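You operate a simulated robot arm through the tools that you are given. There is no shell and no other tool. Be economical: measure what you need, move in short steps, check, and stop when the job is done.

You run a simulated two-armed robot. Do the job below in one go: nothing can be reset, and whatever is moved stays where it is left.

Task
Put one of the box cards from the folding table top on the birch coaster. Put one of the slim tumblers from the white table on the ply sheet. Take the clear box and put it on the folding table top. Put one of the square coasters from the white table on the sorting tray. Any order will do. Set down upright: slim tumbler.

It is judged by the outcome, as a careful person would: the job done as asked, and still so three seconds after it is handed in. It fails if anything else is knocked over, pushed out of place, dropped, spilled or broken. Flat cloth is picked up by pressing the open fingertips on it (5 to 10 N) and closing them slowly along it; thin cloth reads only 2 to 8 mm in the jaws.

Robot
Two 7-joint arms with two-finger parallel grippers on one trunk, on a base that drives. Base frame: it is fixed to the floor where the robot stands at the start and does not move with it; the origin is under the middle of the robot, x ahead of it, y to its left, z up; the surface under the hand at the start is at about z = 0.8. Units: m, rad, N and s.
The left shoulder is at the start at [0.124, 0.171, 1.162], the right one opposite. With the tool pointing down near the work surface each hand reaches from about 0.38 to 0.9 m from the robot's upright axis, wherever it stands, measured 20 degrees to its own side. Places, roughly: birch coaster (9x9x2 cm) [0.5, -0.1, 0.8]; box card [0.5, 0, 0.75]; clear box (9x9x9 cm) [-0.9, 0.1, 0.9]; folding table top [0.9, 0.1, 0.8]; ply sheet (30x30x1 cm) [1.1, 2.1, 0.5]; slim tumbler (7x7x15 cm) [-0.9, 0.3, 1]; sorting tray (20x19x3 cm) [3.6, -0.7, 0.9]; square coaster (9x9x1 cm) [-0.9, -0.7, 0.9]. Payload 4.4 kg a hand.
The TCP of each hand is the grasp point between the finger pads, 0.023 m short of the fingertips. In the tool frame z runs along the fingers and y along their closing line. The gripper opens to 0.094 m. The fingers are 0.038 m wide and 0.01 m thick; the gripper's body (0.054 by 0.096 m) begins 0.039 m behind the TCP.
Orientation is that of the tool frame in the base frame, as a unit quaternion [w, x, y, z]. With the fingers straight down and closing along the base's y, the tool's x points along the base's -x, its y along +y and its z along -z.

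Tools
- The arms move only by the tool arm_command. It takes "left_plan", "right_plan" or both (then of equal length, played together; a hand with none holds still); each is a list of rows, each a list of 7 numbers: the shift along the base's x, y, z in m, then the turn, a rotation vector about the base's x, y, z in rad, then the gripper command, from -1 (fully open) to 1 (shut), values between in proportion. In form: [[x, y, z, rx, ry, rz, fingers], ...]. A call has 1 to 20 rows; each row shifts and turns the commanded pose from where the row before left it. Rows are played at 5 a second. More than 0.05 m and 0.15 rad between two rows, or a gripper value outside its range, and nothing of the call is played. Where a pose cannot be reached the arm comes as near as it can. A force on the tool above 40 N (or 10 N above the force at the start of the call, whichever is more), or a blocked arm, ends the call early, and 0.2 s more pass. Each finger travels about 0.072 m/s and halts on what it meets, pressing with about 31 N; the grip force reading is that of the motor and also rises with nothing between the fingers. The clock runs only during rows and for 0.2 s after the last one: add rows that do not move to give the fingers time. The reply holds the time, the measured pose of the TCP, the force on the tool along the base axes, the opening and the grip force, in the units named above and with some noise, with the torque about the TCP (base axes, N m) and any sound that the robot's microphone picked up.
- Cameras (640 x 400 px; columns grow to the right, rows downward): "scene" is now at [0.1658, 0.073, 1.2786]; the picture's right is [0.99, -0.17, 0.00], its down [-0.13, -0.78, -0.61] and it looks along [0.10, 0.60, -0.79] (base axes); focal length 214 px, centre (320, 200). "left" rides on the left gripper at [0.086, -0.016, -0.075] in its tool frame; the picture's right is [0.18, 0.98, 0.00], its down [-0.58, 0.11, -0.81] and it looks along [-0.79, 0.15, 0.59] (tool axes); focal length 243 px, centre (320, 200). "right" rides on the right gripper at [0.086, 0.016, -0.074] in its tool frame; the picture's right is [-0.18, 0.98, 0.00], its down [-0.58, -0.11, -0.81] and it looks along [-0.79, -0.15, 0.59] (tool axes); focal length 243 px, centre (320, 200). There is no depth. A picture from a camera that has moved, and an enlarged one, comes with that camera's place and axes in the base frame and with its lens.
- grab_frame(camera): a new picture of that camera. No time passes.
- raise_lower(by): slides the trunk up (or, below 0, down) by that many m; the arms and the scene camera ride with it, the base frame stays. It gives what a move gives, with no picture.
- base_move(legs): drives the robot by 1 to 6 legs, each [ahead, left, turn to the left] in m, m and rad, along the robot's own axes; the way and the turn of a leg run together, so that a leg with both is an arc; at most 1.5 m and 3.142 rad a leg. The arms and the cameras ride along, it lands a little off, and it stops where it bumps. It gives what a move gives.
- pan_tilt(pan, tilt): turns the head with the scene camera to pan (to the left, within 1.396 rad either way) and tilt (down, from -0.506 to 1.204), counted from straight ahead of the robot. It gives what a move gives.
- zoom(camera, box): a new picture of the part [left, top, right, bottom] of that camera's present view, enlarged. No time passes.
- hand_in(): hands the job in; it is judged then, once.

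Go step by step. Nothing tells you exact positions but the pictures and the camera data: compare them with the known pose of the tool, close in by small moves and look again before you grip or let go. The budget is 165 turns and 130 pictures, counting those below and the enlarged ones. Unless the task says otherwise, let go and move clear before handing in.

The tools are called after "Call:" by a JSON object that holds its "op" and its "data". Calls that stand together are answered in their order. arm_command: Moves the arms, as the interface text tells. Its arguments: {"type":"object","properties":{"left_plan":{"type":"array"},"right_plan":{"type":"array"}},"required":[]} The other tools are called the same way: raise_lower (by) slides the trunk up or down; base_move (legs) drives the base; pan_tilt (pan, tilt) turns the head that bears the scene camera; grab_frame (camera) takes a picture; zoom (camera, box) takes an enlarged picture of a part of a camera's view; hand_in () hands the job in.

At the start:

```text
time: 0.0
left_ee_pos: [0.3465, 0.4008, 1.1711]
left_tool_rot: [0.0, 0.0, 1.0, 0.0]
left_force: [0.8, 0.6, 0.0]
left_torque: [0.02, 0.01, 0.01]
left_finger_gap: 0.094
left_grasp_force: 0.0
right_ee_pos: [0.544, 0.109, 1.0931]
right_tool_rot: [0.001, 0.0, 1.0, 0.0]
right_force: [0.2, -0.6, -0.6]
right_torque: [-0.01, -0.03, -0.02]
right_finger_gap: 0.094
right_grasp_force: 0.1
trunk travel left (down, up): [-0.175, 0.213]
robot x, y, heading: [-0.0005, -0.0003, -0.002]
head pan, tilt: [1.4, 0.915]
```

scene: 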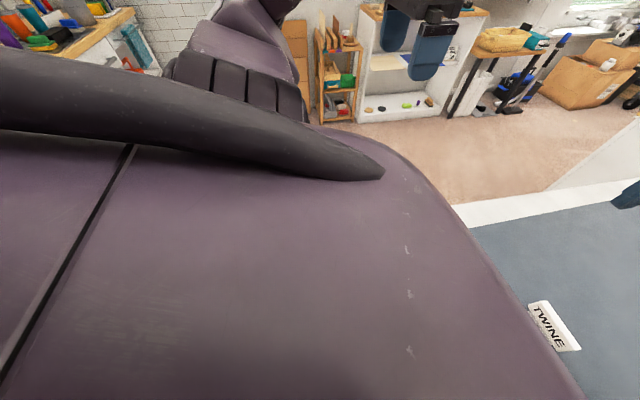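
right: 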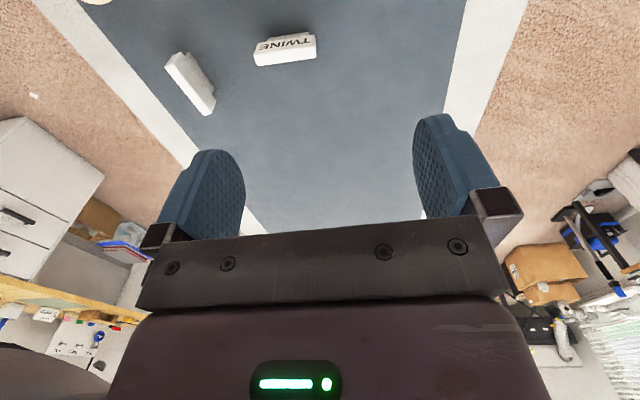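
left: 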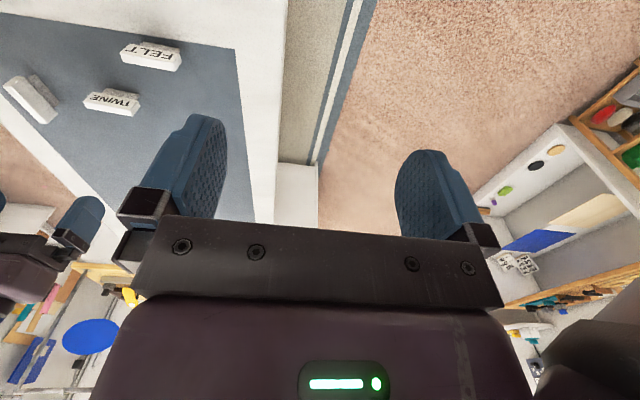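

The head looks left and the arm hides much of the view; the cards (TWINE, FELT) seem to lie on the blue table top ahead. I turn the head to look at the table in front.

Call:
{"op": "pan_tilt", "data": {"pan": 0, "tilt": 0.8}}

Call:
{"op": "grab_frame", "data": {"camera": "scene"}}

```text
time: 1.5
left_ee_pos: [0.3482, 0.3999, 1.1719]
left_tool_rot: [-0.001, 0.0, 1.0, 0.0]
left_force: [0.3, 1.0, 0.0]
left_torque: [-0.02, 0.01, -0.01]
left_finger_gap: 0.094
left_grasp_force: 0.0
right_ee_pos: [0.5439, 0.108, 1.0931]
right_tool_rot: [0.0, 0.0, 1.0, 0.0]
right_force: [0.4, 0.6, -0.4]
right_torque: [-0.04, 0.01, 0.01]
right_finger_gap: 0.0941
right_grasp_force: 0.1
trunk travel left (down, up): [-0.175, 0.213]
robot x, y, heading: [-0.0027, -0.0003, -0.002]
head pan, tilt: [0.0, 0.799]
```

```text
126 pictures are left
camera scene: at [0.2338, -0.0005, 1.2876], right [0.0, -1.0, 0.0], down [-0.72, 0.0, -0.7], along [0.7, 0.0, -0.72], focal length 214 px, centre (320, 200)
```

scene: 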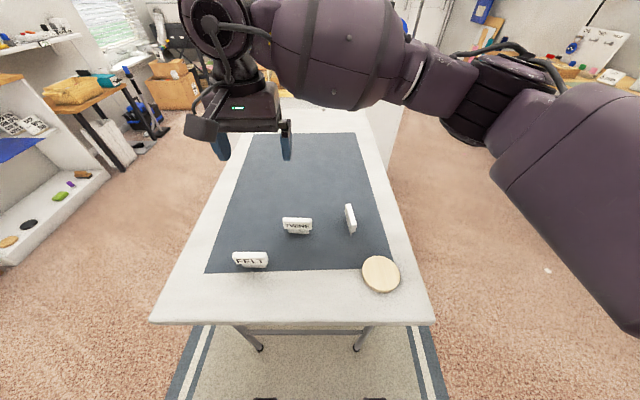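

The table top with three cards and the birch coaster is in view. I zoom on it to see the cards' shapes.

Call:
{"op": "zoom", "data": {"camera": "scene", "box": [200, 190, 440, 340]}}

Call:
{"op": "grab_frame", "data": {"camera": "right"}}

```text
2.67 times, centred on (320, 265) of scene
camera zoom: at [0.2338, -0.0005, 1.2876], right [0.0, -1.0, 0.0], down [-0.72, 0.0, -0.7], along [0.7, 0.0, -0.72], focal length 572 px, centre (320, 27)
```

zoom: 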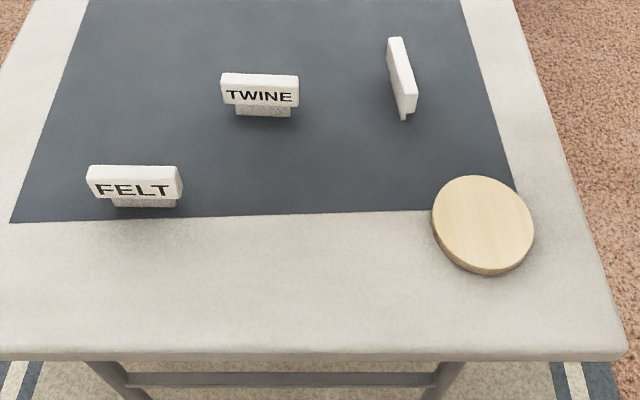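

```text
124 pictures are left
camera right: at [0.4565, 0.125, 1.1683], right [0.18, 0.98, 0.0], down [0.58, -0.11, 0.81], along [0.79, -0.15, -0.59], focal length 243 px, centre (320, 200)
```

right: 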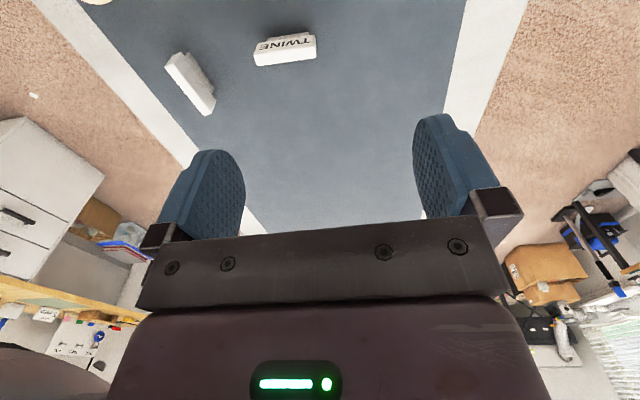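

The table top is at about z≈0.80. The third card stands at about (0.60, -0.08), its face roughly along x; coaster is at about (0.455, -0.14). I move the right hand above that card.

Call:
{"op": "arm_command", "data": {"right_plan": [[0.01, -0.0315, -0.0238, 0, 0, 0.0167, -1], [0.01, -0.0315, -0.0238, 0, 0, 0.0167, -1], [0.01, -0.0315, -0.0238, 0, 0, 0.0167, -1], [0.01, -0.0315, -0.0238, 0, 0, 0.0167, -1], [0.01, -0.0315, -0.0238, 0, 0, 0.0167, -1], [0.01, -0.0315, -0.0238, 0, 0, 0.0167, -1], [0, 0, 0, 0, 0, 0, -1]]}}

Call:
{"op": "grab_frame", "data": {"camera": "right"}}

Call:
{"op": "grab_frame", "data": {"camera": "scene"}}

```text
time: 3.1
left_ee_pos: [0.3466, 0.4008, 1.1712]
left_tool_rot: [0.0, 0.0, 1.0, 0.0]
left_force: [0.0, -0.5, 0.6]
left_torque: [0.01, 0.01, 0.0]
left_finger_gap: 0.0941
left_grasp_force: 0.1
right_ee_pos: [0.6008, -0.0791, 0.953]
right_tool_rot: [0.0, -0.05, 0.999, 0.001]
right_force: [0.0, 0.7, -0.2]
right_torque: [-0.01, 0.02, 0.0]
right_finger_gap: 0.0939
right_grasp_force: 0.2
trunk travel left (down, up): [-0.175, 0.213]
robot x, y, heading: [0.001, 0.0015, 0.0]
head pan, tilt: [0.0, 0.799]
```

```text
123 pictures are left
camera right: at [0.5126, -0.0721, 1.0275], right [0.08, 1.0, 0.0], down [0.59, -0.05, 0.81], along [0.8, -0.07, -0.59], focal length 243 px, centre (320, 200)
```

right: 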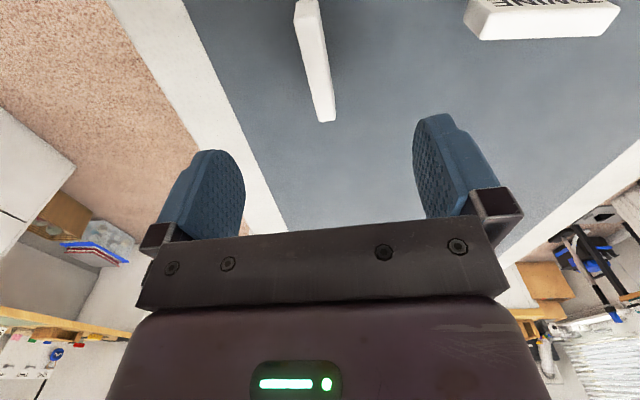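

```text
122 pictures are left
camera scene: at [0.2336, -0.0001, 1.2877], right [0.0, -1.0, 0.0], down [-0.72, 0.0, -0.7], along [0.7, 0.0, -0.72], focal length 214 px, centre (320, 200)
```

scene: 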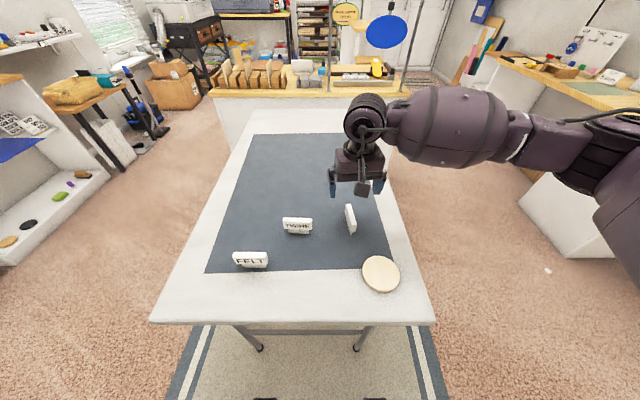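

The card is confirmed at about (0.597, -0.082) with about 0.1 rad yaw, between the open fingers. I go down over it and check.

Call:
{"op": "arm_command", "data": {"right_plan": [[-0.003, -0.003, -0.025, 0, 0, 0, -1], [0, 0, -0.025, 0, 0, 0, -1], [0, 0, -0.025, 0, 0, 0, -1], [0, 0, -0.025, 0, 0, 0, -1], [0, 0, 0, 0, 0, 0, -1]]}}

Call:
{"op": "grab_frame", "data": {"camera": "right"}}

Call:
{"op": "zoom", "data": {"camera": "scene", "box": [240, 140, 440, 300]}}

```text
time: 4.3
left_ee_pos: [0.3466, 0.4011, 1.1704]
left_tool_rot: [0.0, -0.001, 1.0, 0.0]
left_force: [-0.6, 0.6, -0.8]
left_torque: [0.0, -0.02, 0.01]
left_finger_gap: 0.094
left_grasp_force: 0.1
right_ee_pos: [0.6014, -0.083, 0.853]
right_tool_rot: [0.0, -0.05, 0.999, 0.0]
right_force: [0.0, 0.1, 0.2]
right_torque: [-0.03, -0.02, 0.0]
right_finger_gap: 0.0941
right_grasp_force: 0.0
trunk travel left (down, up): [-0.175, 0.213]
robot x, y, heading: [-0.0003, -0.0031, -0.001]
head pan, tilt: [0.0, 0.799]
```

```text
121 pictures are left
camera right: at [0.5129, -0.0748, 0.9275], right [0.08, 1.0, 0.0], down [0.59, -0.05, 0.81], along [0.8, -0.07, -0.59], focal length 243 px, centre (320, 200)
```

right: 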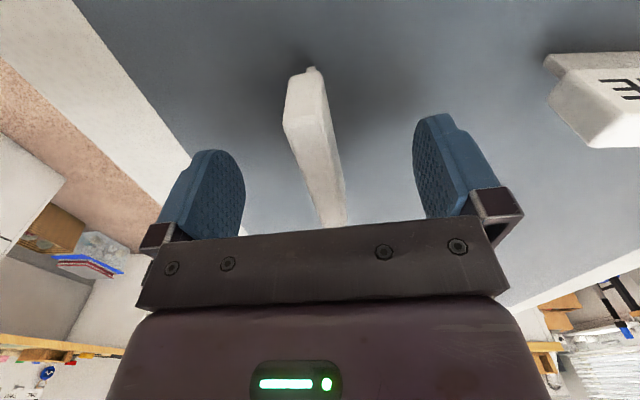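

```text
2.50 times, centred on (340, 220) of scene
camera zoom: at [0.2335, -0.0006, 1.2877], right [0.0, -1.0, 0.0], down [-0.72, 0.0, -0.7], along [0.7, 0.0, -0.72], focal length 536 px, centre (270, 150)
```

zoom: 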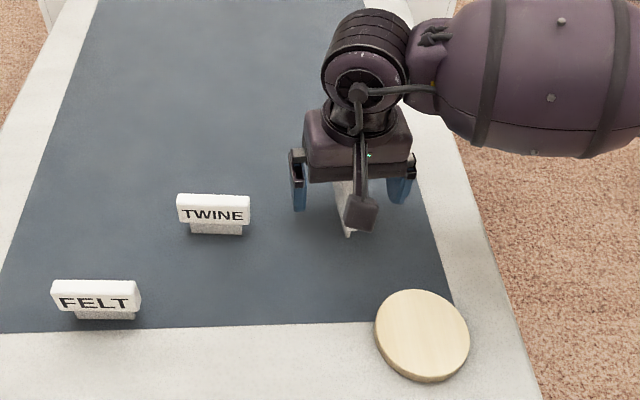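

The card sits between the fingers, its top about z 0.86. I lower 1 cm and close gently.

Call:
{"op": "arm_command", "data": {"right_plan": [[-0.003, 0, -0.01, 0, 0, 0, -1], [0, 0, 0, 0, 0, 0, -0.4], [0, 0, 0, 0, 0, 0, 0.0], [0, 0, 0, 0, 0, 0, 0.3], [0, 0, 0, 0, 0, 0, 0.6], [0, 0, 0, 0, 0, 0, 0.8], [0, 0, 0, 0, 0, 0, 1], [0, 0, 0, 0, 0, 0, 1]]}}

Call:
{"op": "grab_frame", "data": {"camera": "right"}}

```text
time: 6.1
left_ee_pos: [0.3469, 0.4011, 1.1718]
left_tool_rot: [-0.001, 0.0, 1.0, 0.0]
left_force: [0.9, -0.3, 0.2]
left_torque: [0.02, -0.01, 0.04]
left_finger_gap: 0.094
left_grasp_force: 0.1
right_ee_pos: [0.5977, -0.0807, 0.8417]
right_tool_rot: [0.0, -0.05, 0.999, 0.0]
right_force: [-0.6, -0.2, 0.7]
right_torque: [-0.02, -0.01, -0.04]
right_finger_gap: 0.0143
right_grasp_force: 31.2
trunk travel left (down, up): [-0.175, 0.213]
robot x, y, heading: [-0.0037, 0.0044, 0.0]
head pan, tilt: [0.0, 0.799]
```

```text
119 pictures are left
camera right: at [0.5097, -0.0746, 0.9174], right [0.08, 1.0, 0.0], down [0.59, -0.05, 0.81], along [0.8, -0.07, -0.59], focal length 243 px, centre (320, 200)
```

right: 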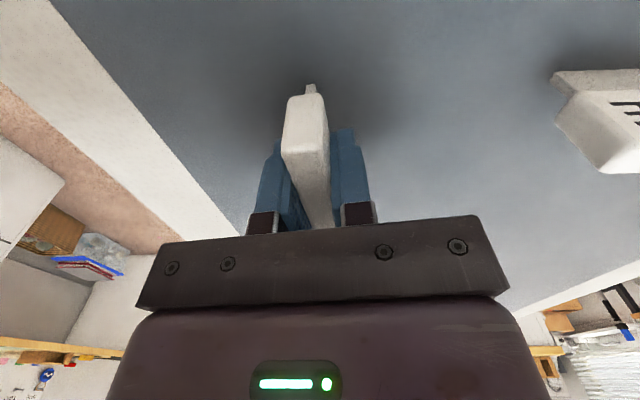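

Gripped (14 mm). I lift and carry it over the coaster.

Call:
{"op": "arm_command", "data": {"right_plan": [[0, 0, 0.025, 0, 0, 0, 1], [0, 0, 0.025, 0, 0, 0, 1], [0, 0, 0.02, 0, 0, 0, 1], [-0.036, -0.0145, 0, 0, 0, 0, 1], [-0.036, -0.0145, 0, 0, 0, 0, 1], [-0.036, -0.0145, 0, 0, 0, 0, 1], [-0.036, -0.0145, 0, 0, 0, 0, 1], [0, 0, 0, 0, 0, 0, 1], [0, 0, 0, 0, 0, 0, 1]]}}

Call:
{"op": "grab_frame", "data": {"camera": "right"}}

Call:
{"op": "zoom", "data": {"camera": "scene", "box": [280, 160, 480, 320]}}

```text
time: 8.1
left_ee_pos: [0.3473, 0.4007, 1.1718]
left_tool_rot: [0.0, 0.0, 1.0, 0.0]
left_force: [0.1, 0.0, 1.0]
left_torque: [0.01, 0.04, 0.0]
left_finger_gap: 0.0936
left_grasp_force: 0.0
right_ee_pos: [0.4553, -0.144, 0.9123]
right_tool_rot: [0.001, -0.049, 0.999, 0.0]
right_force: [0.2, -0.1, -0.2]
right_torque: [0.0, -0.01, 0.05]
right_finger_gap: 0.0139
right_grasp_force: 31.1
trunk travel left (down, up): [-0.175, 0.213]
robot x, y, heading: [-0.001, 0.001, -0.003]
head pan, tilt: [0.0, 0.799]
```

```text
118 pictures are left
camera right: at [0.366, -0.136, 0.9866], right [0.09, 1.0, 0.0], down [0.59, -0.05, 0.81], along [0.8, -0.07, -0.59], focal length 243 px, centre (320, 200)
```

right: 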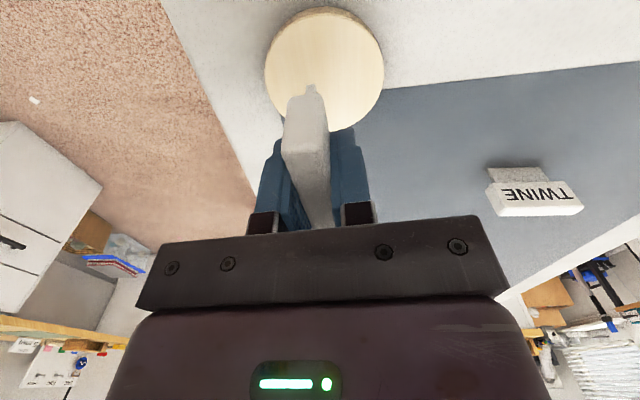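

```text
2.50 times, centred on (380, 240) of scene
camera zoom: at [0.2336, -0.0007, 1.2876], right [0.0, -1.0, 0.0], down [-0.72, 0.0, -0.7], along [0.7, 0.0, -0.72], focal length 536 px, centre (170, 100)
```

zoom: 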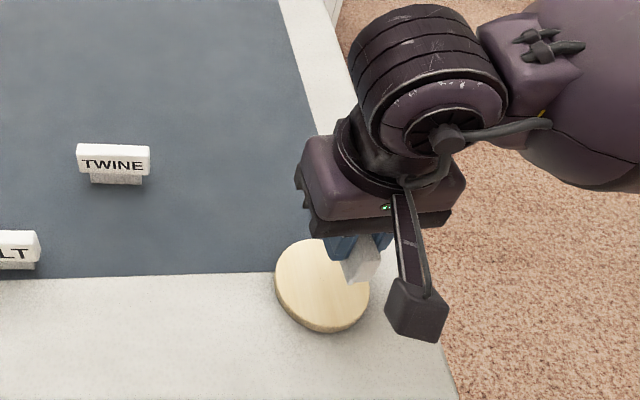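

The coaster centre comes out at about (0.450, -0.140). I correct a little and lower the card close to it.

Call:
{"op": "arm_command", "data": {"right_plan": [[-0.005, 0.004, -0.015, 0, 0, 0, 1], [0, 0, -0.015, 0, 0, 0, 1], [0, 0, -0.01, 0, 0, 0, 1], [0, 0, -0.005, 0, 0, 0, 1], [0, 0, 0, 0, 0, 0, 1]]}}

Call:
{"op": "grab_frame", "data": {"camera": "right"}}

```text
time: 9.3
left_ee_pos: [0.3467, 0.4015, 1.1718]
left_tool_rot: [-0.001, 0.0, 1.0, 0.001]
left_force: [0.9, -0.2, 0.3]
left_torque: [-0.01, -0.01, -0.01]
left_finger_gap: 0.094
left_grasp_force: 0.0
right_ee_pos: [0.4496, -0.1389, 0.8662]
right_tool_rot: [0.0, -0.05, 0.999, 0.0]
right_force: [0.7, 0.0, -1.1]
right_torque: [-0.01, -0.02, -0.02]
right_finger_gap: 0.014
right_grasp_force: 30.8
trunk travel left (down, up): [-0.175, 0.213]
robot x, y, heading: [-0.0002, 0.0004, -0.001]
head pan, tilt: [0.0, 0.799]
```

```text
116 pictures are left
camera right: at [0.3605, -0.1303, 0.94], right [0.08, 1.0, 0.0], down [0.59, -0.05, 0.81], along [0.8, -0.07, -0.59], focal length 243 px, centre (320, 200)
```

right: 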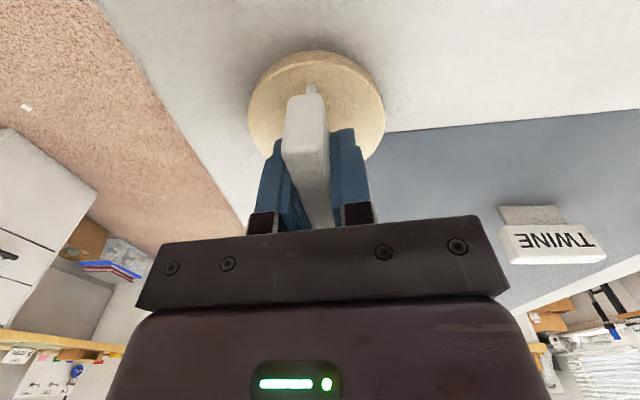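

Card is well centred over the coaster. I lower in small steps to feel contact.

Call:
{"op": "arm_command", "data": {"right_plan": [[0.002, 0, -0.002, 0, 0, 0, 1], [0, 0, -0.002, 0, 0, 0, 1], [0, 0, 0, 0, 0, 0, 1]]}}

Call:
{"op": "zoom", "data": {"camera": "right", "box": [220, 30, 420, 155]}}

```text
time: 10.1
left_ee_pos: [0.3467, 0.4013, 1.1711]
left_tool_rot: [0.001, 0.0, 1.0, 0.0]
left_force: [0.7, -0.3, 0.8]
left_torque: [0.05, -0.03, 0.01]
left_finger_gap: 0.0939
left_grasp_force: 0.0
right_ee_pos: [0.4514, -0.138, 0.8617]
right_tool_rot: [0.0, -0.051, 0.999, -0.001]
right_force: [-0.5, 1.0, 0.1]
right_torque: [0.0, -0.01, 0.0]
right_finger_gap: 0.0139
right_grasp_force: 31.0
trunk travel left (down, up): [-0.175, 0.213]
robot x, y, heading: [-0.0029, 0.0005, 0.002]
head pan, tilt: [0.0, 0.799]
```

```text
3.20 times, centred on (320, 92) of right
camera zoom: at [0.363, -0.1303, 0.9369], right [0.08, 1.0, 0.0], down [0.59, -0.05, 0.81], along [0.8, -0.07, -0.59], focal length 776 px, centre (320, 544)
```

zoom: 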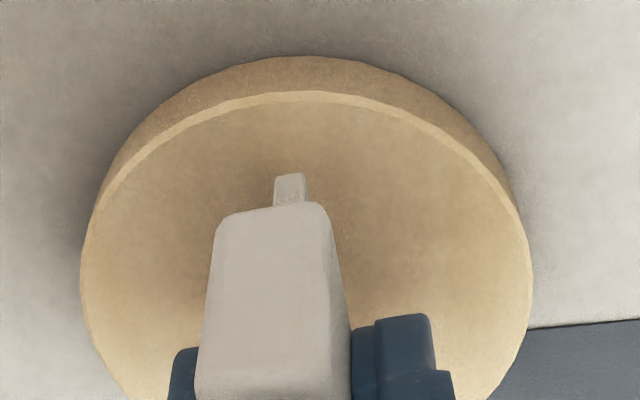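

No contact yet; a few mm more.

Call:
{"op": "arm_command", "data": {"right_plan": [[0, 0, -0.002, 0, 0, 0, 1], [0, 0, -0.001, 0, 0, 0, 1], [0, 0, 0, 0, 0, 0, 1]]}}

```text
time: 10.9
left_ee_pos: [0.3469, 0.4004, 1.1714]
left_tool_rot: [0.0, -0.001, 1.0, 0.0]
left_force: [-0.1, 0.2, -0.7]
left_torque: [0.01, -0.03, 0.02]
left_finger_gap: 0.094
left_grasp_force: 0.1
right_ee_pos: [0.4516, -0.1375, 0.8587]
right_tool_rot: [0.0, -0.051, 0.999, 0.0]
right_force: [0.8, 0.1, -0.5]
right_torque: [-0.01, 0.03, -0.02]
right_finger_gap: 0.014
right_grasp_force: 30.7
trunk travel left (down, up): [-0.175, 0.213]
robot x, y, heading: [0.0002, -0.0006, -0.004]
head pan, tilt: [0.0, 0.799]
```

Call:
{"op": "arm_command", "data": {"right_plan": [[0, 0, -0.002, 0, 0, 0, 1], [0, 0, -0.001, 0, 0, 0, 1], [0, 0, 0, 0, 0, 0, 1]]}}

Call:
{"op": "zoom", "data": {"camera": "right", "box": [220, 30, 420, 155]}}

```text
time: 11.7
left_ee_pos: [0.3465, 0.4025, 1.1714]
left_tool_rot: [-0.001, 0.0, 1.0, 0.0]
left_force: [-0.3, -0.2, 0.3]
left_torque: [-0.01, -0.02, 0.01]
left_finger_gap: 0.0942
left_grasp_force: 0.1
right_ee_pos: [0.451, -0.1385, 0.8559]
right_tool_rot: [0.001, -0.05, 0.999, 0.001]
right_force: [0.2, -0.3, 7.3]
right_torque: [-0.01, 0.11, 0.02]
right_finger_gap: 0.0141
right_grasp_force: 31.4
trunk travel left (down, up): [-0.175, 0.213]
robot x, y, heading: [0.002, 0.0044, -0.001]
head pan, tilt: [0.0, 0.799]
```

```text
3.20 times, centred on (320, 92) of right
camera zoom: at [0.3621, -0.13, 0.9308], right [0.08, 1.0, 0.0], down [0.59, -0.05, 0.81], along [0.8, -0.07, -0.59], focal length 776 px, centre (320, 544)
```

zoom: 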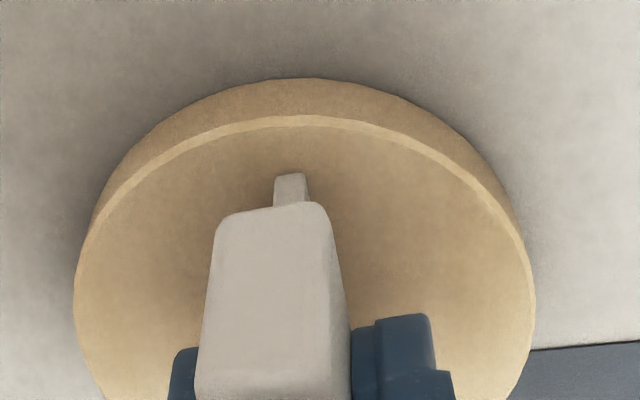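

Contact felt (7 N). I open the fingers and rise clear.

Call:
{"op": "arm_command", "data": {"right_plan": [[0, 0, 0, 0, 0, 0, 0.6], [0, 0, 0, 0, 0, 0, 0.2], [0, 0, 0, 0, 0, 0, -0.3], [0, 0, 0, 0, 0, 0, -0.3], [0, 0, 0.02, 0, 0, 0, -0.3], [0, 0, 0.04, 0, 0, 0, -0.3], [0, 0, 0.04, 0, 0, 0, -0.3], [-0.03, 0, 0.04, 0, 0, 0, -0.3], [0, 0, 0.04, 0, 0, 0, -0.3], [0, 0, 0, 0, 0, 0, -0.3]]}}

Call:
{"op": "zoom", "data": {"camera": "scene", "box": [220, 180, 440, 340]}}

Call:
{"op": "grab_frame", "data": {"camera": "right"}}

```text
time: 13.9
left_ee_pos: [0.3474, 0.4011, 1.1713]
left_tool_rot: [0.0, 0.0, 1.0, 0.0]
left_force: [0.5, -0.1, 0.1]
left_torque: [-0.02, -0.04, 0.06]
left_finger_gap: 0.094
left_grasp_force: 0.0
right_ee_pos: [0.4216, -0.1383, 1.0335]
right_tool_rot: [0.0, -0.049, 0.999, 0.0]
right_force: [0.5, -0.3, 0.4]
right_torque: [0.0, 0.02, 0.0]
right_finger_gap: 0.0611
right_grasp_force: 0.1
trunk travel left (down, up): [-0.175, 0.213]
robot x, y, heading: [0.0, 0.0008, -0.002]
head pan, tilt: [0.0, 0.799]
```

```text
2.50 times, centred on (330, 260) of scene
camera zoom: at [0.234, -0.0007, 1.2875], right [0.0, -1.0, 0.0], down [-0.72, 0.0, -0.7], along [0.7, 0.0, -0.72], focal length 536 px, centre (295, 50)
```

zoom: 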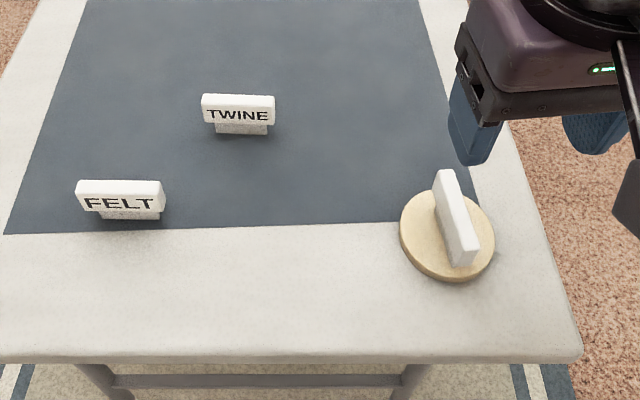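

```text
112 pictures are left
camera right: at [0.3332, -0.13, 1.1084], right [0.09, 1.0, 0.0], down [0.59, -0.05, 0.81], along [0.8, -0.07, -0.59], focal length 243 px, centre (320, 200)
```

right: 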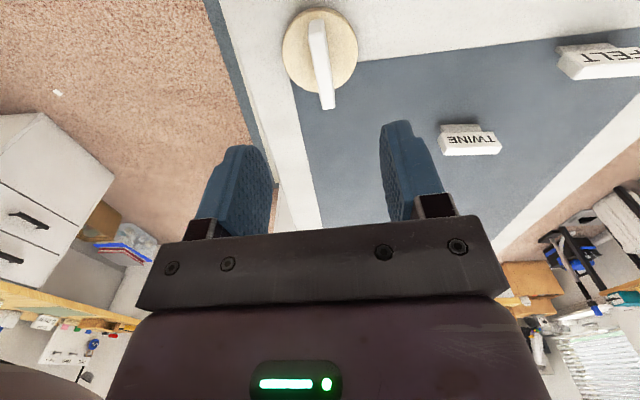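

The card stands on the coaster. Now I raise the right hand, and turn a quarter left with the head panned on to look at the white table behind.

Call:
{"op": "arm_command", "data": {"right_plan": [[0, -0.02, 0.04, 0, 0, -0.05, -1], [0, -0.02, 0.04, 0, 0, -0.05, -1], [0, -0.02, 0.04, 0, 0, 0, -1], [0, 0, 0.02, 0, 0, 0, -1]]}}

Call:
{"op": "base_move", "data": {"legs": [[0, 0, 1.57]]}}

Call:
{"op": "pan_tilt", "data": {"pan": 1.3, "tilt": 0.5}}

Call:
{"op": "grab_frame", "data": {"camera": "scene"}}

```text
time: 14.9
left_ee_pos: [0.346, 0.401, 1.1705]
left_tool_rot: [0.0, 0.0, 1.0, 0.0]
left_force: [-0.5, -0.2, -0.4]
left_torque: [0.0, 0.01, -0.02]
left_finger_gap: 0.0941
left_grasp_force: 0.1
right_ee_pos: [0.4225, -0.1962, 1.1753]
right_tool_rot: [0.001, 0.0, 1.0, 0.0]
right_force: [-0.2, 0.1, 0.8]
right_torque: [0.0, 0.03, -0.03]
right_finger_gap: 0.0942
right_grasp_force: 0.0
trunk travel left (down, up): [-0.175, 0.213]
robot x, y, heading: [0.0001, -0.0015, 0.002]
head pan, tilt: [0.0, 0.799]
```

```text
time: 19.1
left_ee_pos: [-0.3934, 0.3527, 1.1716]
left_tool_rot: [0.0, -0.701, 0.713, -0.001]
left_force: [0.5, 0.0, 1.2]
left_torque: [0.01, 0.01, 0.04]
left_finger_gap: 0.0939
left_grasp_force: 0.1
right_ee_pos: [0.2045, 0.4185, 1.1734]
right_tool_rot: [0.0, -0.701, 0.713, 0.0]
right_force: [-0.2, 0.5, -0.4]
right_torque: [0.03, 0.01, 0.0]
right_finger_gap: 0.0941
right_grasp_force: 0.1
trunk travel left (down, up): [-0.175, 0.213]
robot x, y, heading: [-0.0011, -0.002, 1.555]
head pan, tilt: [0.0, 0.799]
```

```text
time: 20.6
left_ee_pos: [-0.3946, 0.3536, 1.1718]
left_tool_rot: [0.0, -0.7, 0.714, 0.0]
left_force: [0.6, -0.6, -0.7]
left_torque: [0.01, -0.05, 0.03]
left_finger_gap: 0.0939
left_grasp_force: 0.1
right_ee_pos: [0.2052, 0.4171, 1.1744]
right_tool_rot: [0.001, -0.701, 0.713, 0.0]
right_force: [-0.9, 1.1, -0.2]
right_torque: [0.03, -0.02, 0.02]
right_finger_gap: 0.0942
right_grasp_force: 0.0
trunk travel left (down, up): [-0.175, 0.213]
robot x, y, heading: [-0.001, -0.0022, 1.555]
head pan, tilt: [1.3, 0.499]
```

```text
111 pictures are left
camera scene: at [-0.084, 0.1781, 1.3135], right [0.29, 0.96, 0.0], down [0.46, -0.14, -0.88], along [-0.84, 0.25, -0.48], focal length 214 px, centre (320, 200)
```

scene: 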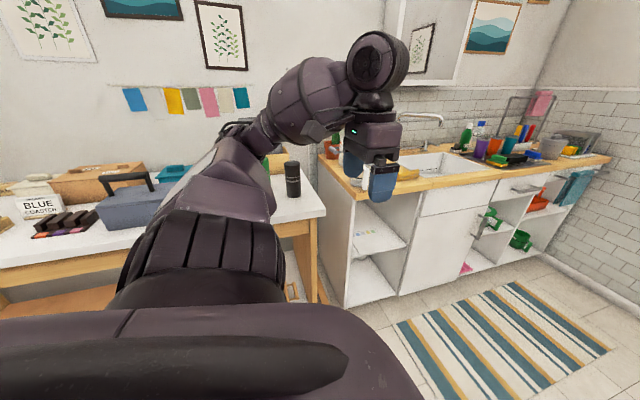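

The white table lies behind with many things on it. I turn the rest of the way to face it.

Call:
{"op": "base_move", "data": {"legs": [[0, 0, 1.586]]}}

Call:
{"op": "pan_tilt", "data": {"pan": 0, "tilt": 0.7}}

Call:
{"op": "grab_frame", "data": {"camera": "scene"}}

```text
time: 24.8
left_ee_pos: [-0.3558, -0.3919, 1.1709]
left_tool_rot: [0.0, 1.0, -0.014, 0.0]
left_force: [-0.4, -0.6, 0.4]
left_torque: [-0.04, -0.02, -0.01]
left_finger_gap: 0.0941
left_grasp_force: 0.0
right_ee_pos: [-0.4174, 0.2087, 1.1752]
right_tool_rot: [0.0, 1.0, -0.014, 0.0]
right_force: [-1.3, -0.4, 0.1]
right_torque: [0.01, -0.04, -0.02]
right_finger_gap: 0.094
right_grasp_force: 0.1
trunk travel left (down, up): [-0.175, 0.213]
robot x, y, heading: [-0.0009, -0.0019, 3.112]
head pan, tilt: [1.3, 0.499]
```

```text
time: 26.3
left_ee_pos: [-0.3567, -0.3915, 1.1713]
left_tool_rot: [0.0, 1.0, -0.013, 0.0]
left_force: [-0.9, 0.2, -0.1]
left_torque: [0.04, 0.0, 0.03]
left_finger_gap: 0.0938
left_grasp_force: 0.0
right_ee_pos: [-0.4165, 0.2086, 1.1747]
right_tool_rot: [0.0, 1.0, -0.014, 0.0]
right_force: [0.0, -0.5, -0.1]
right_torque: [0.02, 0.0, -0.02]
right_finger_gap: 0.0941
right_grasp_force: 0.0
trunk travel left (down, up): [-0.175, 0.213]
robot x, y, heading: [-0.0022, 0.0006, 3.119]
head pan, tilt: [0.0, 0.7]
```

```text
110 pictures are left
camera scene: at [-0.2372, 0.0055, 1.2958], right [0.03, 1.0, 0.0], down [0.64, -0.02, -0.77], along [-0.76, 0.02, -0.64], focal length 214 px, centre (320, 200)
```

scene: 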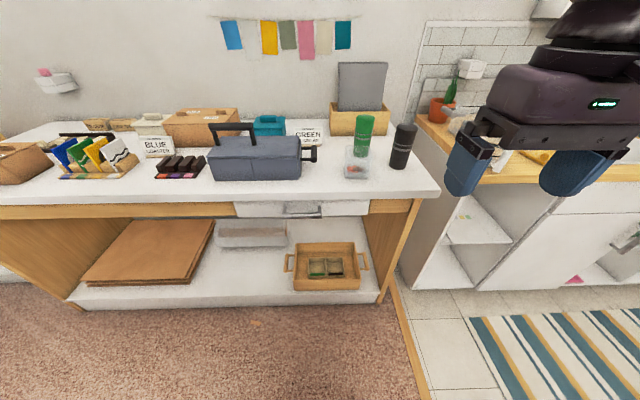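

I zoom on the table for details of the signs, tumblers, clear box and coasters.

Call:
{"op": "zoom", "data": {"camera": "scene", "box": [250, 80, 450, 205]}}

Call:
{"op": "zoom", "data": {"camera": "scene", "box": [20, 100, 250, 240]}}

```text
3.20 times, centred on (350, 142) of scene
camera zoom: at [-0.2372, 0.0055, 1.2958], right [0.03, 1.0, 0.0], down [0.64, -0.02, -0.77], along [-0.76, 0.02, -0.64], focal length 686 px, centre (224, 384)
```

zoom: 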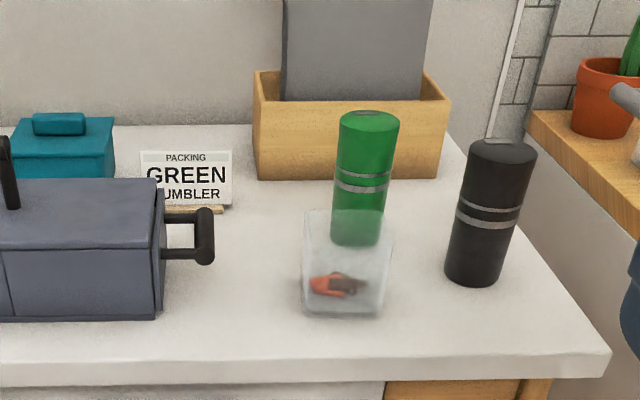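

```text
2.78 times, centred on (135, 170) of scene
camera zoom: at [-0.2372, 0.0055, 1.2958], right [0.03, 1.0, 0.0], down [0.64, -0.02, -0.77], along [-0.76, 0.02, -0.64], focal length 597 px, centre (835, 284)
```

zoom: 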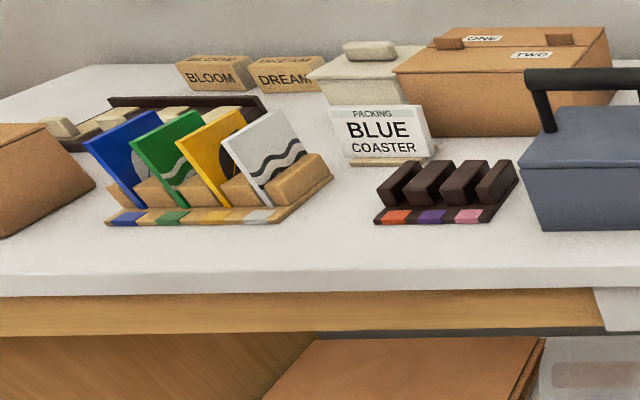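

Signs on the white table say "PACKING: GREEN TUMBLER" and "PACKING: BLUE COASTER", so I take those colours. The clear box stands in front of the green tumbler at about (-0.93, 0.155); I drive nearer to see it with the right hand camera.

Call:
{"op": "base_move", "data": {"legs": [[0.25, 0, 0.02]]}}

Call:
{"op": "pan_tilt", "data": {"pan": 0, "tilt": 0.8}}

Call:
{"op": "grab_frame", "data": {"camera": "scene"}}

Call:
{"op": "grab_frame", "data": {"camera": "right"}}

```text
time: 28.1
left_ee_pos: [-0.5946, -0.395, 1.1714]
left_tool_rot: [0.0, 1.0, -0.003, 0.0]
left_force: [-0.3, 0.6, -0.5]
left_torque: [0.01, -0.05, -0.02]
left_finger_gap: 0.0937
left_grasp_force: 0.1
right_ee_pos: [-0.6654, 0.2038, 1.1744]
right_tool_rot: [0.0, 1.0, -0.003, 0.0]
right_force: [0.4, 0.0, -0.1]
right_torque: [0.03, 0.0, -0.02]
right_finger_gap: 0.094
right_grasp_force: 0.1
trunk travel left (down, up): [-0.175, 0.213]
robot x, y, heading: [-0.242, 0.0056, 3.136]
head pan, tilt: [0.0, 0.7]
```

```text
time: 28.7
left_ee_pos: [-0.5939, -0.3948, 1.1712]
left_tool_rot: [-0.001, 1.0, -0.004, 0.0]
left_force: [0.0, -0.2, -0.4]
left_torque: [0.02, 0.02, -0.01]
left_finger_gap: 0.0939
left_grasp_force: 0.0
right_ee_pos: [-0.6657, 0.2037, 1.1749]
right_tool_rot: [0.0, 1.0, -0.004, 0.001]
right_force: [-0.1, 0.5, 0.5]
right_torque: [0.03, -0.01, -0.01]
right_finger_gap: 0.0938
right_grasp_force: 0.0
trunk travel left (down, up): [-0.175, 0.213]
robot x, y, heading: [-0.2476, 0.0001, 3.138]
head pan, tilt: [0.0, 0.799]
```

```text
107 pictures are left
camera scene: at [-0.4777, 0.005, 1.2876], right [0.01, 1.0, 0.0], down [0.72, 0.0, -0.7], along [-0.7, 0.0, -0.72], focal length 214 px, centre (320, 200)
```

scene: 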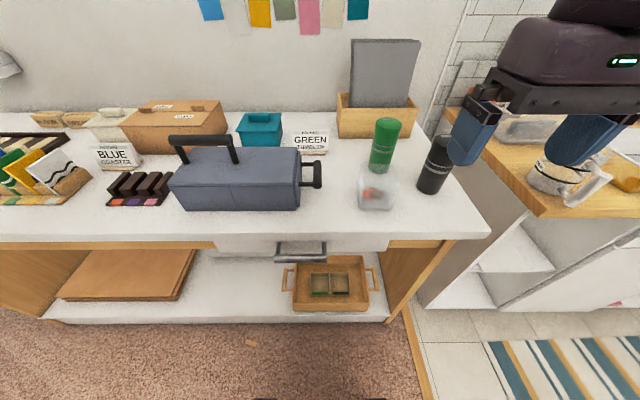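

```text
106 pictures are left
camera right: at [-0.58, 0.1875, 1.2495], right [-0.19, -0.98, 0.0], down [-0.58, 0.11, 0.81], along [-0.79, 0.15, -0.59], focal length 243 px, centre (320, 200)
```

right: 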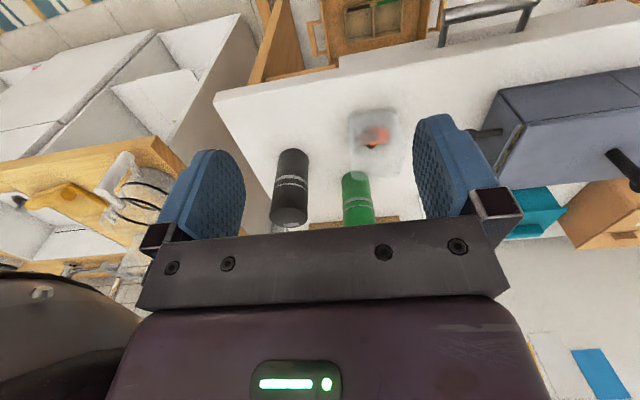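

Call:
{"op": "zoom", "data": {"camera": "right", "box": [260, 80, 460, 205]}}

Call:
{"op": "zoom", "data": {"camera": "scene", "box": [330, 100, 490, 240]}}

```text
3.20 times, centred on (360, 142) of right
camera zoom: at [-0.58, 0.1875, 1.2495], right [-0.19, -0.98, 0.0], down [-0.58, 0.11, 0.81], along [-0.79, 0.15, -0.59], focal length 776 px, centre (192, 384)
```

zoom: 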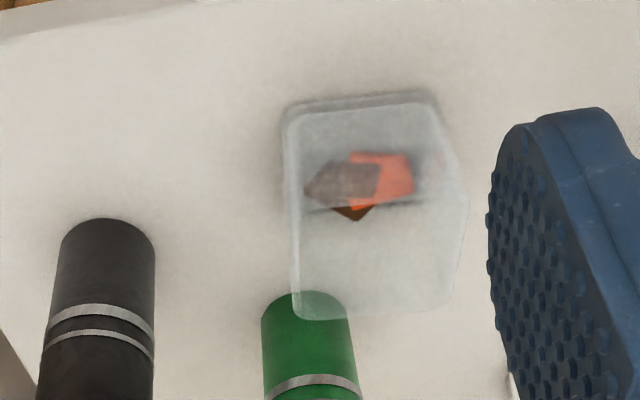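

```text
2.86 times, centred on (410, 170) of scene
camera zoom: at [-0.4777, 0.005, 1.2876], right [0.01, 1.0, 0.0], down [0.72, 0.0, -0.7], along [-0.7, 0.0, -0.72], focal length 613 px, centre (63, 286)
```

zoom: 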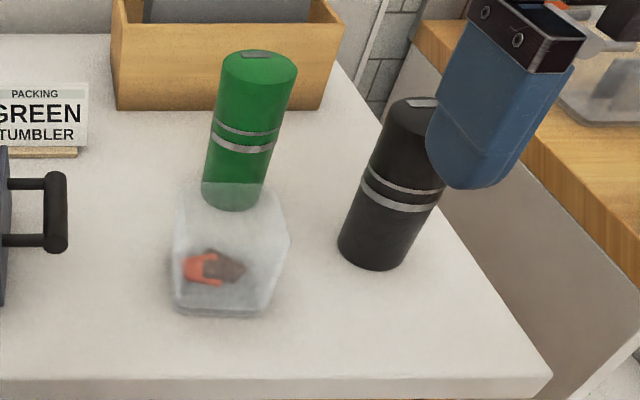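

The box measures about 8.3 cm wide, centred near (-0.902, 0.146), yawed about -0.085; it fits the jaws narrowly. I bring the right hand above it.

Call:
{"op": "arm_command", "data": {"right_plan": [[-0.0337, -0.0083, -0.0221, 0, 0, -0.012, -1], [-0.0337, -0.0083, -0.0221, 0, 0, -0.012, -1], [-0.0337, -0.0083, -0.0221, 0, 0, -0.012, -1], [-0.0337, -0.0083, -0.0221, 0, 0, -0.012, -1], [-0.0337, -0.0083, -0.0221, 0, 0, -0.012, -1], [-0.0337, -0.0083, -0.0221, 0, 0, -0.012, -1], [-0.0337, -0.0083, -0.0221, 0, 0, -0.012, -1], [0, 0, 0, 0, 0, 0, -1]]}}

Call:
{"op": "grab_frame", "data": {"camera": "right"}}

Call:
{"op": "zoom", "data": {"camera": "scene", "box": [310, 80, 470, 220]}}

```text
time: 30.5
left_ee_pos: [-0.5933, -0.3954, 1.1715]
left_tool_rot: [0.0, 1.0, -0.003, 0.0]
left_force: [-0.7, -0.5, 0.9]
left_torque: [0.0, 0.03, -0.04]
left_finger_gap: 0.094
left_grasp_force: 0.2
right_ee_pos: [-0.902, 0.1479, 1.0208]
right_tool_rot: [0.001, 0.999, -0.046, -0.001]
right_force: [-0.1, -0.6, -0.5]
right_torque: [0.02, 0.04, 0.0]
right_finger_gap: 0.094
right_grasp_force: 0.1
trunk travel left (down, up): [-0.175, 0.213]
robot x, y, heading: [-0.246, 0.0054, 3.132]
head pan, tilt: [0.0, 0.799]
```

```text
103 pictures are left
camera right: at [-0.8176, 0.1239, 1.0954], right [-0.27, -0.96, 0.0], down [-0.57, 0.16, 0.81], along [-0.78, 0.22, -0.59], focal length 243 px, centre (320, 200)
```

right: 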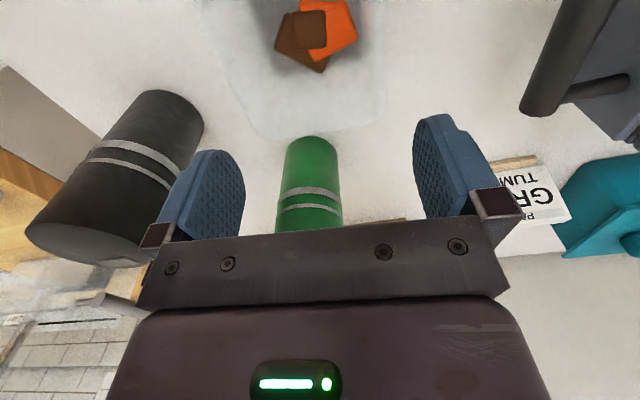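

```text
2.86 times, centred on (390, 150) of scene
camera zoom: at [-0.4772, 0.0052, 1.2878], right [0.01, 1.0, 0.0], down [0.72, -0.01, -0.7], along [-0.7, 0.0, -0.72], focal length 613 px, centre (120, 343)
```

zoom: 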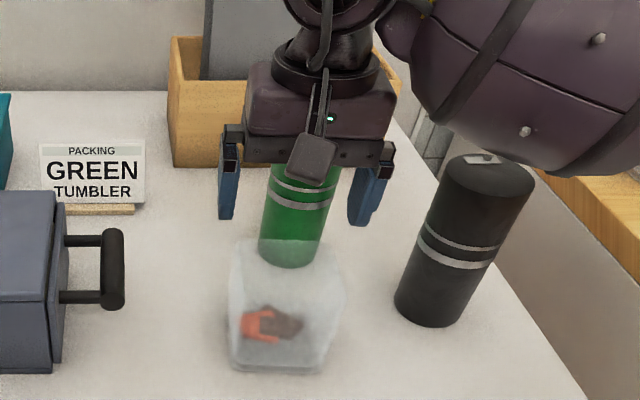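

I zoom the hand view to locate the box rim exactly.

Call:
{"op": "zoom", "data": {"camera": "right", "box": [200, 0, 420, 150]}}

```text
2.67 times, centred on (310, 75) of right
camera zoom: at [-0.8176, 0.1239, 1.0954], right [-0.27, -0.96, 0.0], down [-0.57, 0.16, 0.81], along [-0.78, 0.22, -0.59], focal length 647 px, centre (347, 533)
```

zoom: 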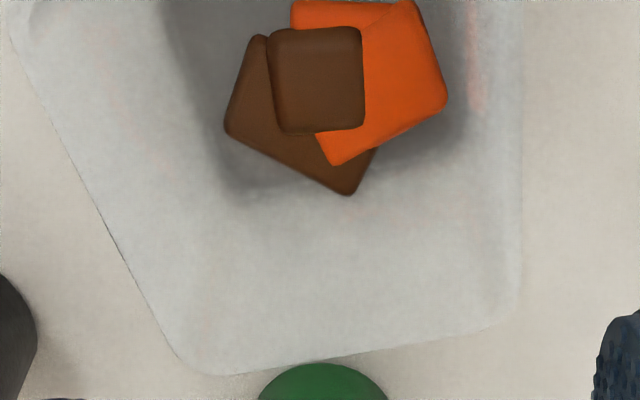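

The open-topped box seems about 9 cm wide at its rim, too tight for the jaws; contents are loose tags inside. I'll grip its +y wall (rim at about y 0.198) with one finger inside, keeping it level: shift over, narrow the jaws to 5 cm and lower partly.

Call:
{"op": "arm_command", "data": {"right_plan": [[0.009, 0.025, 0, 0, 0, 0, -0.1], [0, 0.025, 0, 0, 0, 0, -0.1], [0, 0, -0.02, 0, 0, 0, -0.1], [0, 0, -0.018, 0, 0, 0, -0.1], [0, 0, 0, 0, 0, 0, -0.1]]}}

Call:
{"op": "grab_frame", "data": {"camera": "right"}}

Call:
{"op": "zoom", "data": {"camera": "scene", "box": [310, 80, 470, 220]}}

```text
time: 31.7
left_ee_pos: [-0.5921, -0.3947, 1.1722]
left_tool_rot: [0.0, 1.0, -0.003, -0.002]
left_force: [0.5, -0.3, -0.1]
left_torque: [-0.02, -0.01, 0.01]
left_finger_gap: 0.094
left_grasp_force: 0.0
right_ee_pos: [-0.8919, 0.1953, 0.9867]
right_tool_rot: [0.0, 0.999, -0.045, -0.005]
right_force: [-3.8, 1.6, 23.7]
right_torque: [-0.59, 0.56, -0.14]
right_finger_gap: 0.0511
right_grasp_force: 0.0
trunk travel left (down, up): [-0.175, 0.213]
robot x, y, heading: [-0.245, 0.0062, 3.134]
head pan, tilt: [0.0, 0.799]
```

```text
100 pictures are left
camera right: at [-0.8071, 0.1727, 1.0613], right [-0.27, -0.96, 0.0], down [-0.56, 0.16, 0.81], along [-0.78, 0.22, -0.58], focal length 243 px, centre (320, 200)
```

right: 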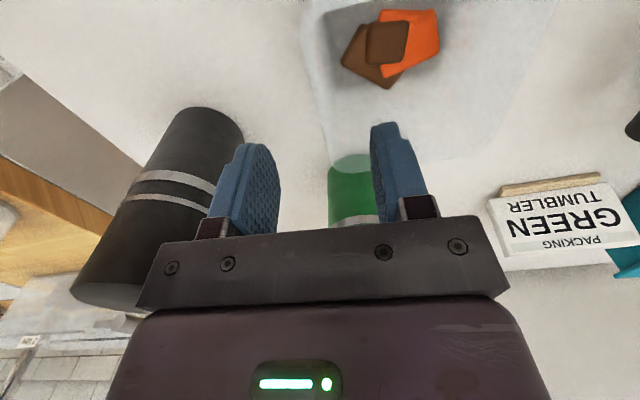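

```text
2.86 times, centred on (390, 150) of scene
camera zoom: at [-0.4757, 0.0048, 1.2886], right [0.01, 1.0, 0.0], down [0.72, 0.0, -0.7], along [-0.7, 0.0, -0.72], focal length 613 px, centre (120, 343)
```

zoom: 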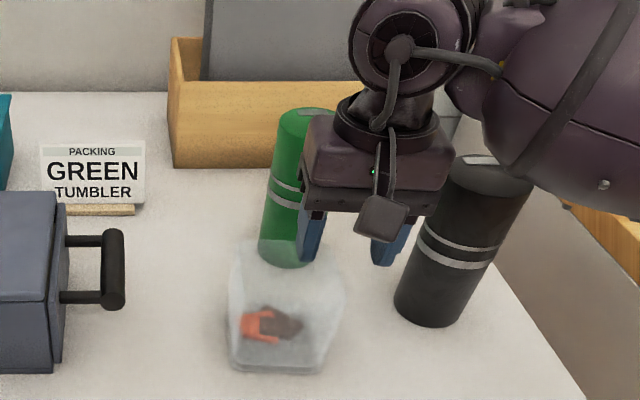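

I touched the top of the box at z≈0.963: it has a lid, so it's closed and taller than thought; the box hasn't moved. Re-deriving with top z=0.96, it is about 8.5 cm wide, centred at (-0.882, 0.149). I lift off, open fully and recentre.

Call:
{"op": "arm_command", "data": {"right_plan": [[0, 0, 0.02, 0, 0, 0, -0.1], [0, 0, 0.02, 0, 0, 0, -1], [0.01, -0.025, 0, 0, 0, 0, -1], [0.0, -0.022, 0, 0, 0, 0, -1], [0, 0, 0, 0, 0, 0, -1], [0, 0, 0, 0, 0, 0, -1]]}}

Call:
{"op": "grab_frame", "data": {"camera": "right"}}

Call:
{"op": "zoom", "data": {"camera": "right", "box": [180, 0, 420, 150]}}

```text
time: 33.1
left_ee_pos: [-0.5943, -0.3944, 1.1719]
left_tool_rot: [0.0, 1.0, -0.004, 0.0]
left_force: [0.4, 0.2, 0.7]
left_torque: [0.01, -0.03, 0.03]
left_finger_gap: 0.0939
left_grasp_force: 0.1
right_ee_pos: [-0.8834, 0.1488, 1.0219]
right_tool_rot: [0.0, 0.999, -0.045, 0.0]
right_force: [-0.1, -0.4, 0.9]
right_torque: [-0.03, -0.01, 0.0]
right_finger_gap: 0.0937
right_grasp_force: 0.1
trunk travel left (down, up): [-0.175, 0.213]
robot x, y, heading: [-0.2447, 0.0032, 3.136]
head pan, tilt: [0.0, 0.799]
```

```text
98 pictures are left
camera right: at [-0.7991, 0.1253, 1.0966], right [-0.27, -0.96, 0.0], down [-0.57, 0.16, 0.81], along [-0.78, 0.22, -0.59], focal length 243 px, centre (320, 200)
```

right: 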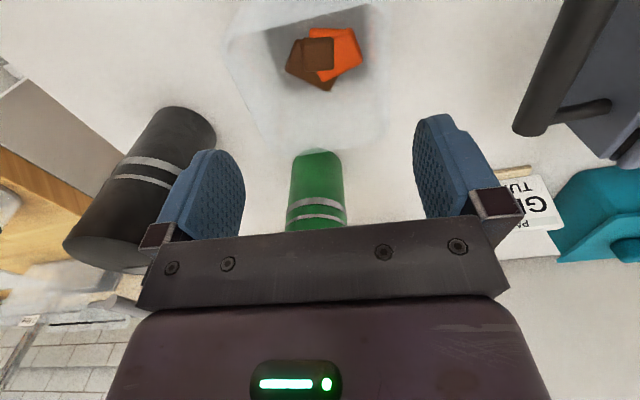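

```text
2.67 times, centred on (300, 75) of right
camera zoom: at [-0.7991, 0.1253, 1.0966], right [-0.27, -0.96, 0.0], down [-0.57, 0.16, 0.81], along [-0.78, 0.22, -0.59], focal length 647 px, centre (373, 533)
```

zoom: 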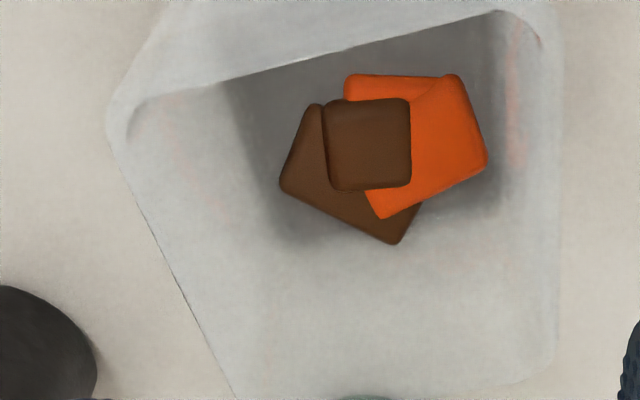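

Now I see it is open: the front rim is clearly visible, and what I touched before was the back rim (x≈-0.912, z≈0.963). Rim centre is (-0.878, 0.150), width about 8.3 cm, so an outside grasp has ~5 mm each side. I go down carefully.

Call:
{"op": "arm_command", "data": {"right_plan": [[0.004, 0.001, -0.02, 0, 0, 0, -1], [0, 0, -0.015, 0, 0, 0, -1], [0, 0, -0.01, 0, 0, 0, -1], [0, 0, 0, 0, 0, 0, -1]]}}

Call:
{"op": "grab_frame", "data": {"camera": "right"}}

Call:
{"op": "zoom", "data": {"camera": "scene", "box": [310, 80, 470, 220]}}

```text
time: 34.1
left_ee_pos: [-0.5947, -0.395, 1.1708]
left_tool_rot: [0.0, 1.0, -0.003, 0.0]
left_force: [0.0, 0.9, 0.0]
left_torque: [0.03, -0.02, 0.0]
left_finger_gap: 0.0941
left_grasp_force: 0.1
right_ee_pos: [-0.8777, 0.1493, 0.9768]
right_tool_rot: [0.0, 0.999, -0.045, 0.001]
right_force: [-1.0, -0.6, 0.0]
right_torque: [0.03, 0.01, -0.01]
right_finger_gap: 0.0941
right_grasp_force: 0.0
trunk travel left (down, up): [-0.175, 0.213]
robot x, y, heading: [-0.2411, 0.0027, 3.134]
head pan, tilt: [0.0, 0.799]
```

```text
96 pictures are left
camera right: at [-0.794, 0.1263, 1.0521], right [-0.27, -0.96, 0.0], down [-0.57, 0.16, 0.81], along [-0.78, 0.22, -0.59], focal length 243 px, centre (320, 200)
```

right: 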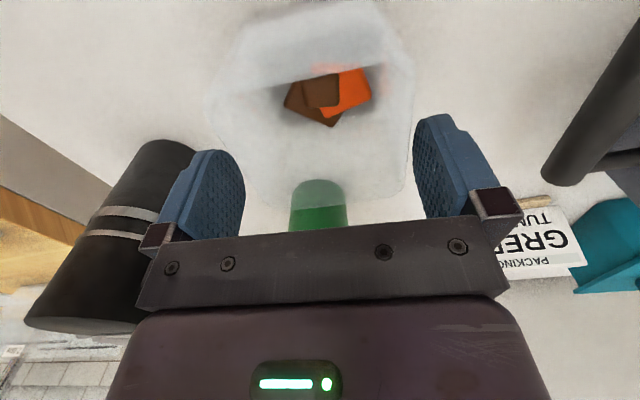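

```text
2.86 times, centred on (390, 150) of scene
camera zoom: at [-0.4777, 0.005, 1.2876], right [0.01, 1.0, 0.0], down [0.72, 0.0, -0.7], along [-0.7, 0.0, -0.72], focal length 613 px, centre (120, 343)
```

zoom: 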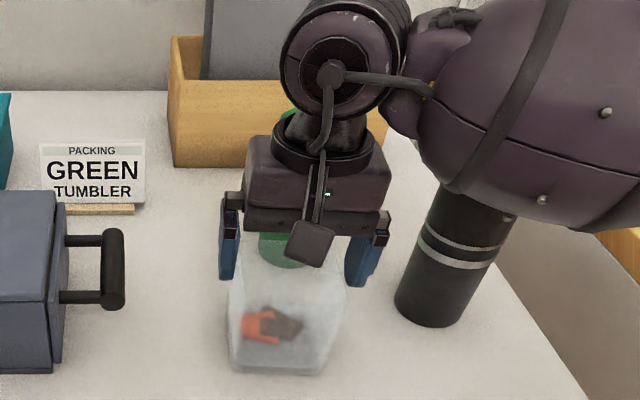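

The fingers already straddle the rim by about 1 cm with no contact, so the centring is right. I go 3 cm further and close slowly.

Call:
{"op": "arm_command", "data": {"right_plan": [[0, 0, -0.01, 0, 0, 0, -1], [0, 0, -0.01, 0, 0, 0, -1], [0, 0, -0.008, 0, 0, 0, -1], [0, 0, 0, 0, 0, 0, -0.9], [0, 0, 0, 0, 0, 0, -0.8], [0, 0, 0, 0, 0, 0, -0.6], [0, 0, 0, 0, 0, 0, -0.4], [0, 0, 0, 0, 0, 0, -0.4]]}}

Call:
{"op": "grab_frame", "data": {"camera": "right"}}

```text
time: 35.9
left_ee_pos: [-0.5934, -0.3954, 1.1709]
left_tool_rot: [0.0, 1.0, -0.004, 0.0]
left_force: [-0.3, 0.5, -1.0]
left_torque: [0.0, 0.01, 0.02]
left_finger_gap: 0.0938
left_grasp_force: 0.0
right_ee_pos: [-0.8776, 0.1499, 0.9482]
right_tool_rot: [-0.001, 0.999, -0.045, 0.0]
right_force: [0.1, -0.3, 0.1]
right_torque: [-0.02, 0.04, 0.04]
right_finger_gap: 0.0846
right_grasp_force: 31.0
trunk travel left (down, up): [-0.175, 0.213]
robot x, y, heading: [-0.246, 0.0032, 3.133]
head pan, tilt: [0.0, 0.799]
```

```text
94 pictures are left
camera right: at [-0.7936, 0.1268, 1.0236], right [-0.27, -0.96, 0.0], down [-0.57, 0.16, 0.81], along [-0.78, 0.22, -0.59], focal length 243 px, centre (320, 200)
```

right: 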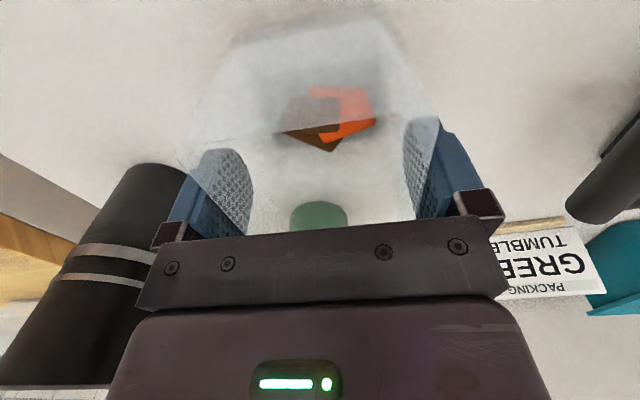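

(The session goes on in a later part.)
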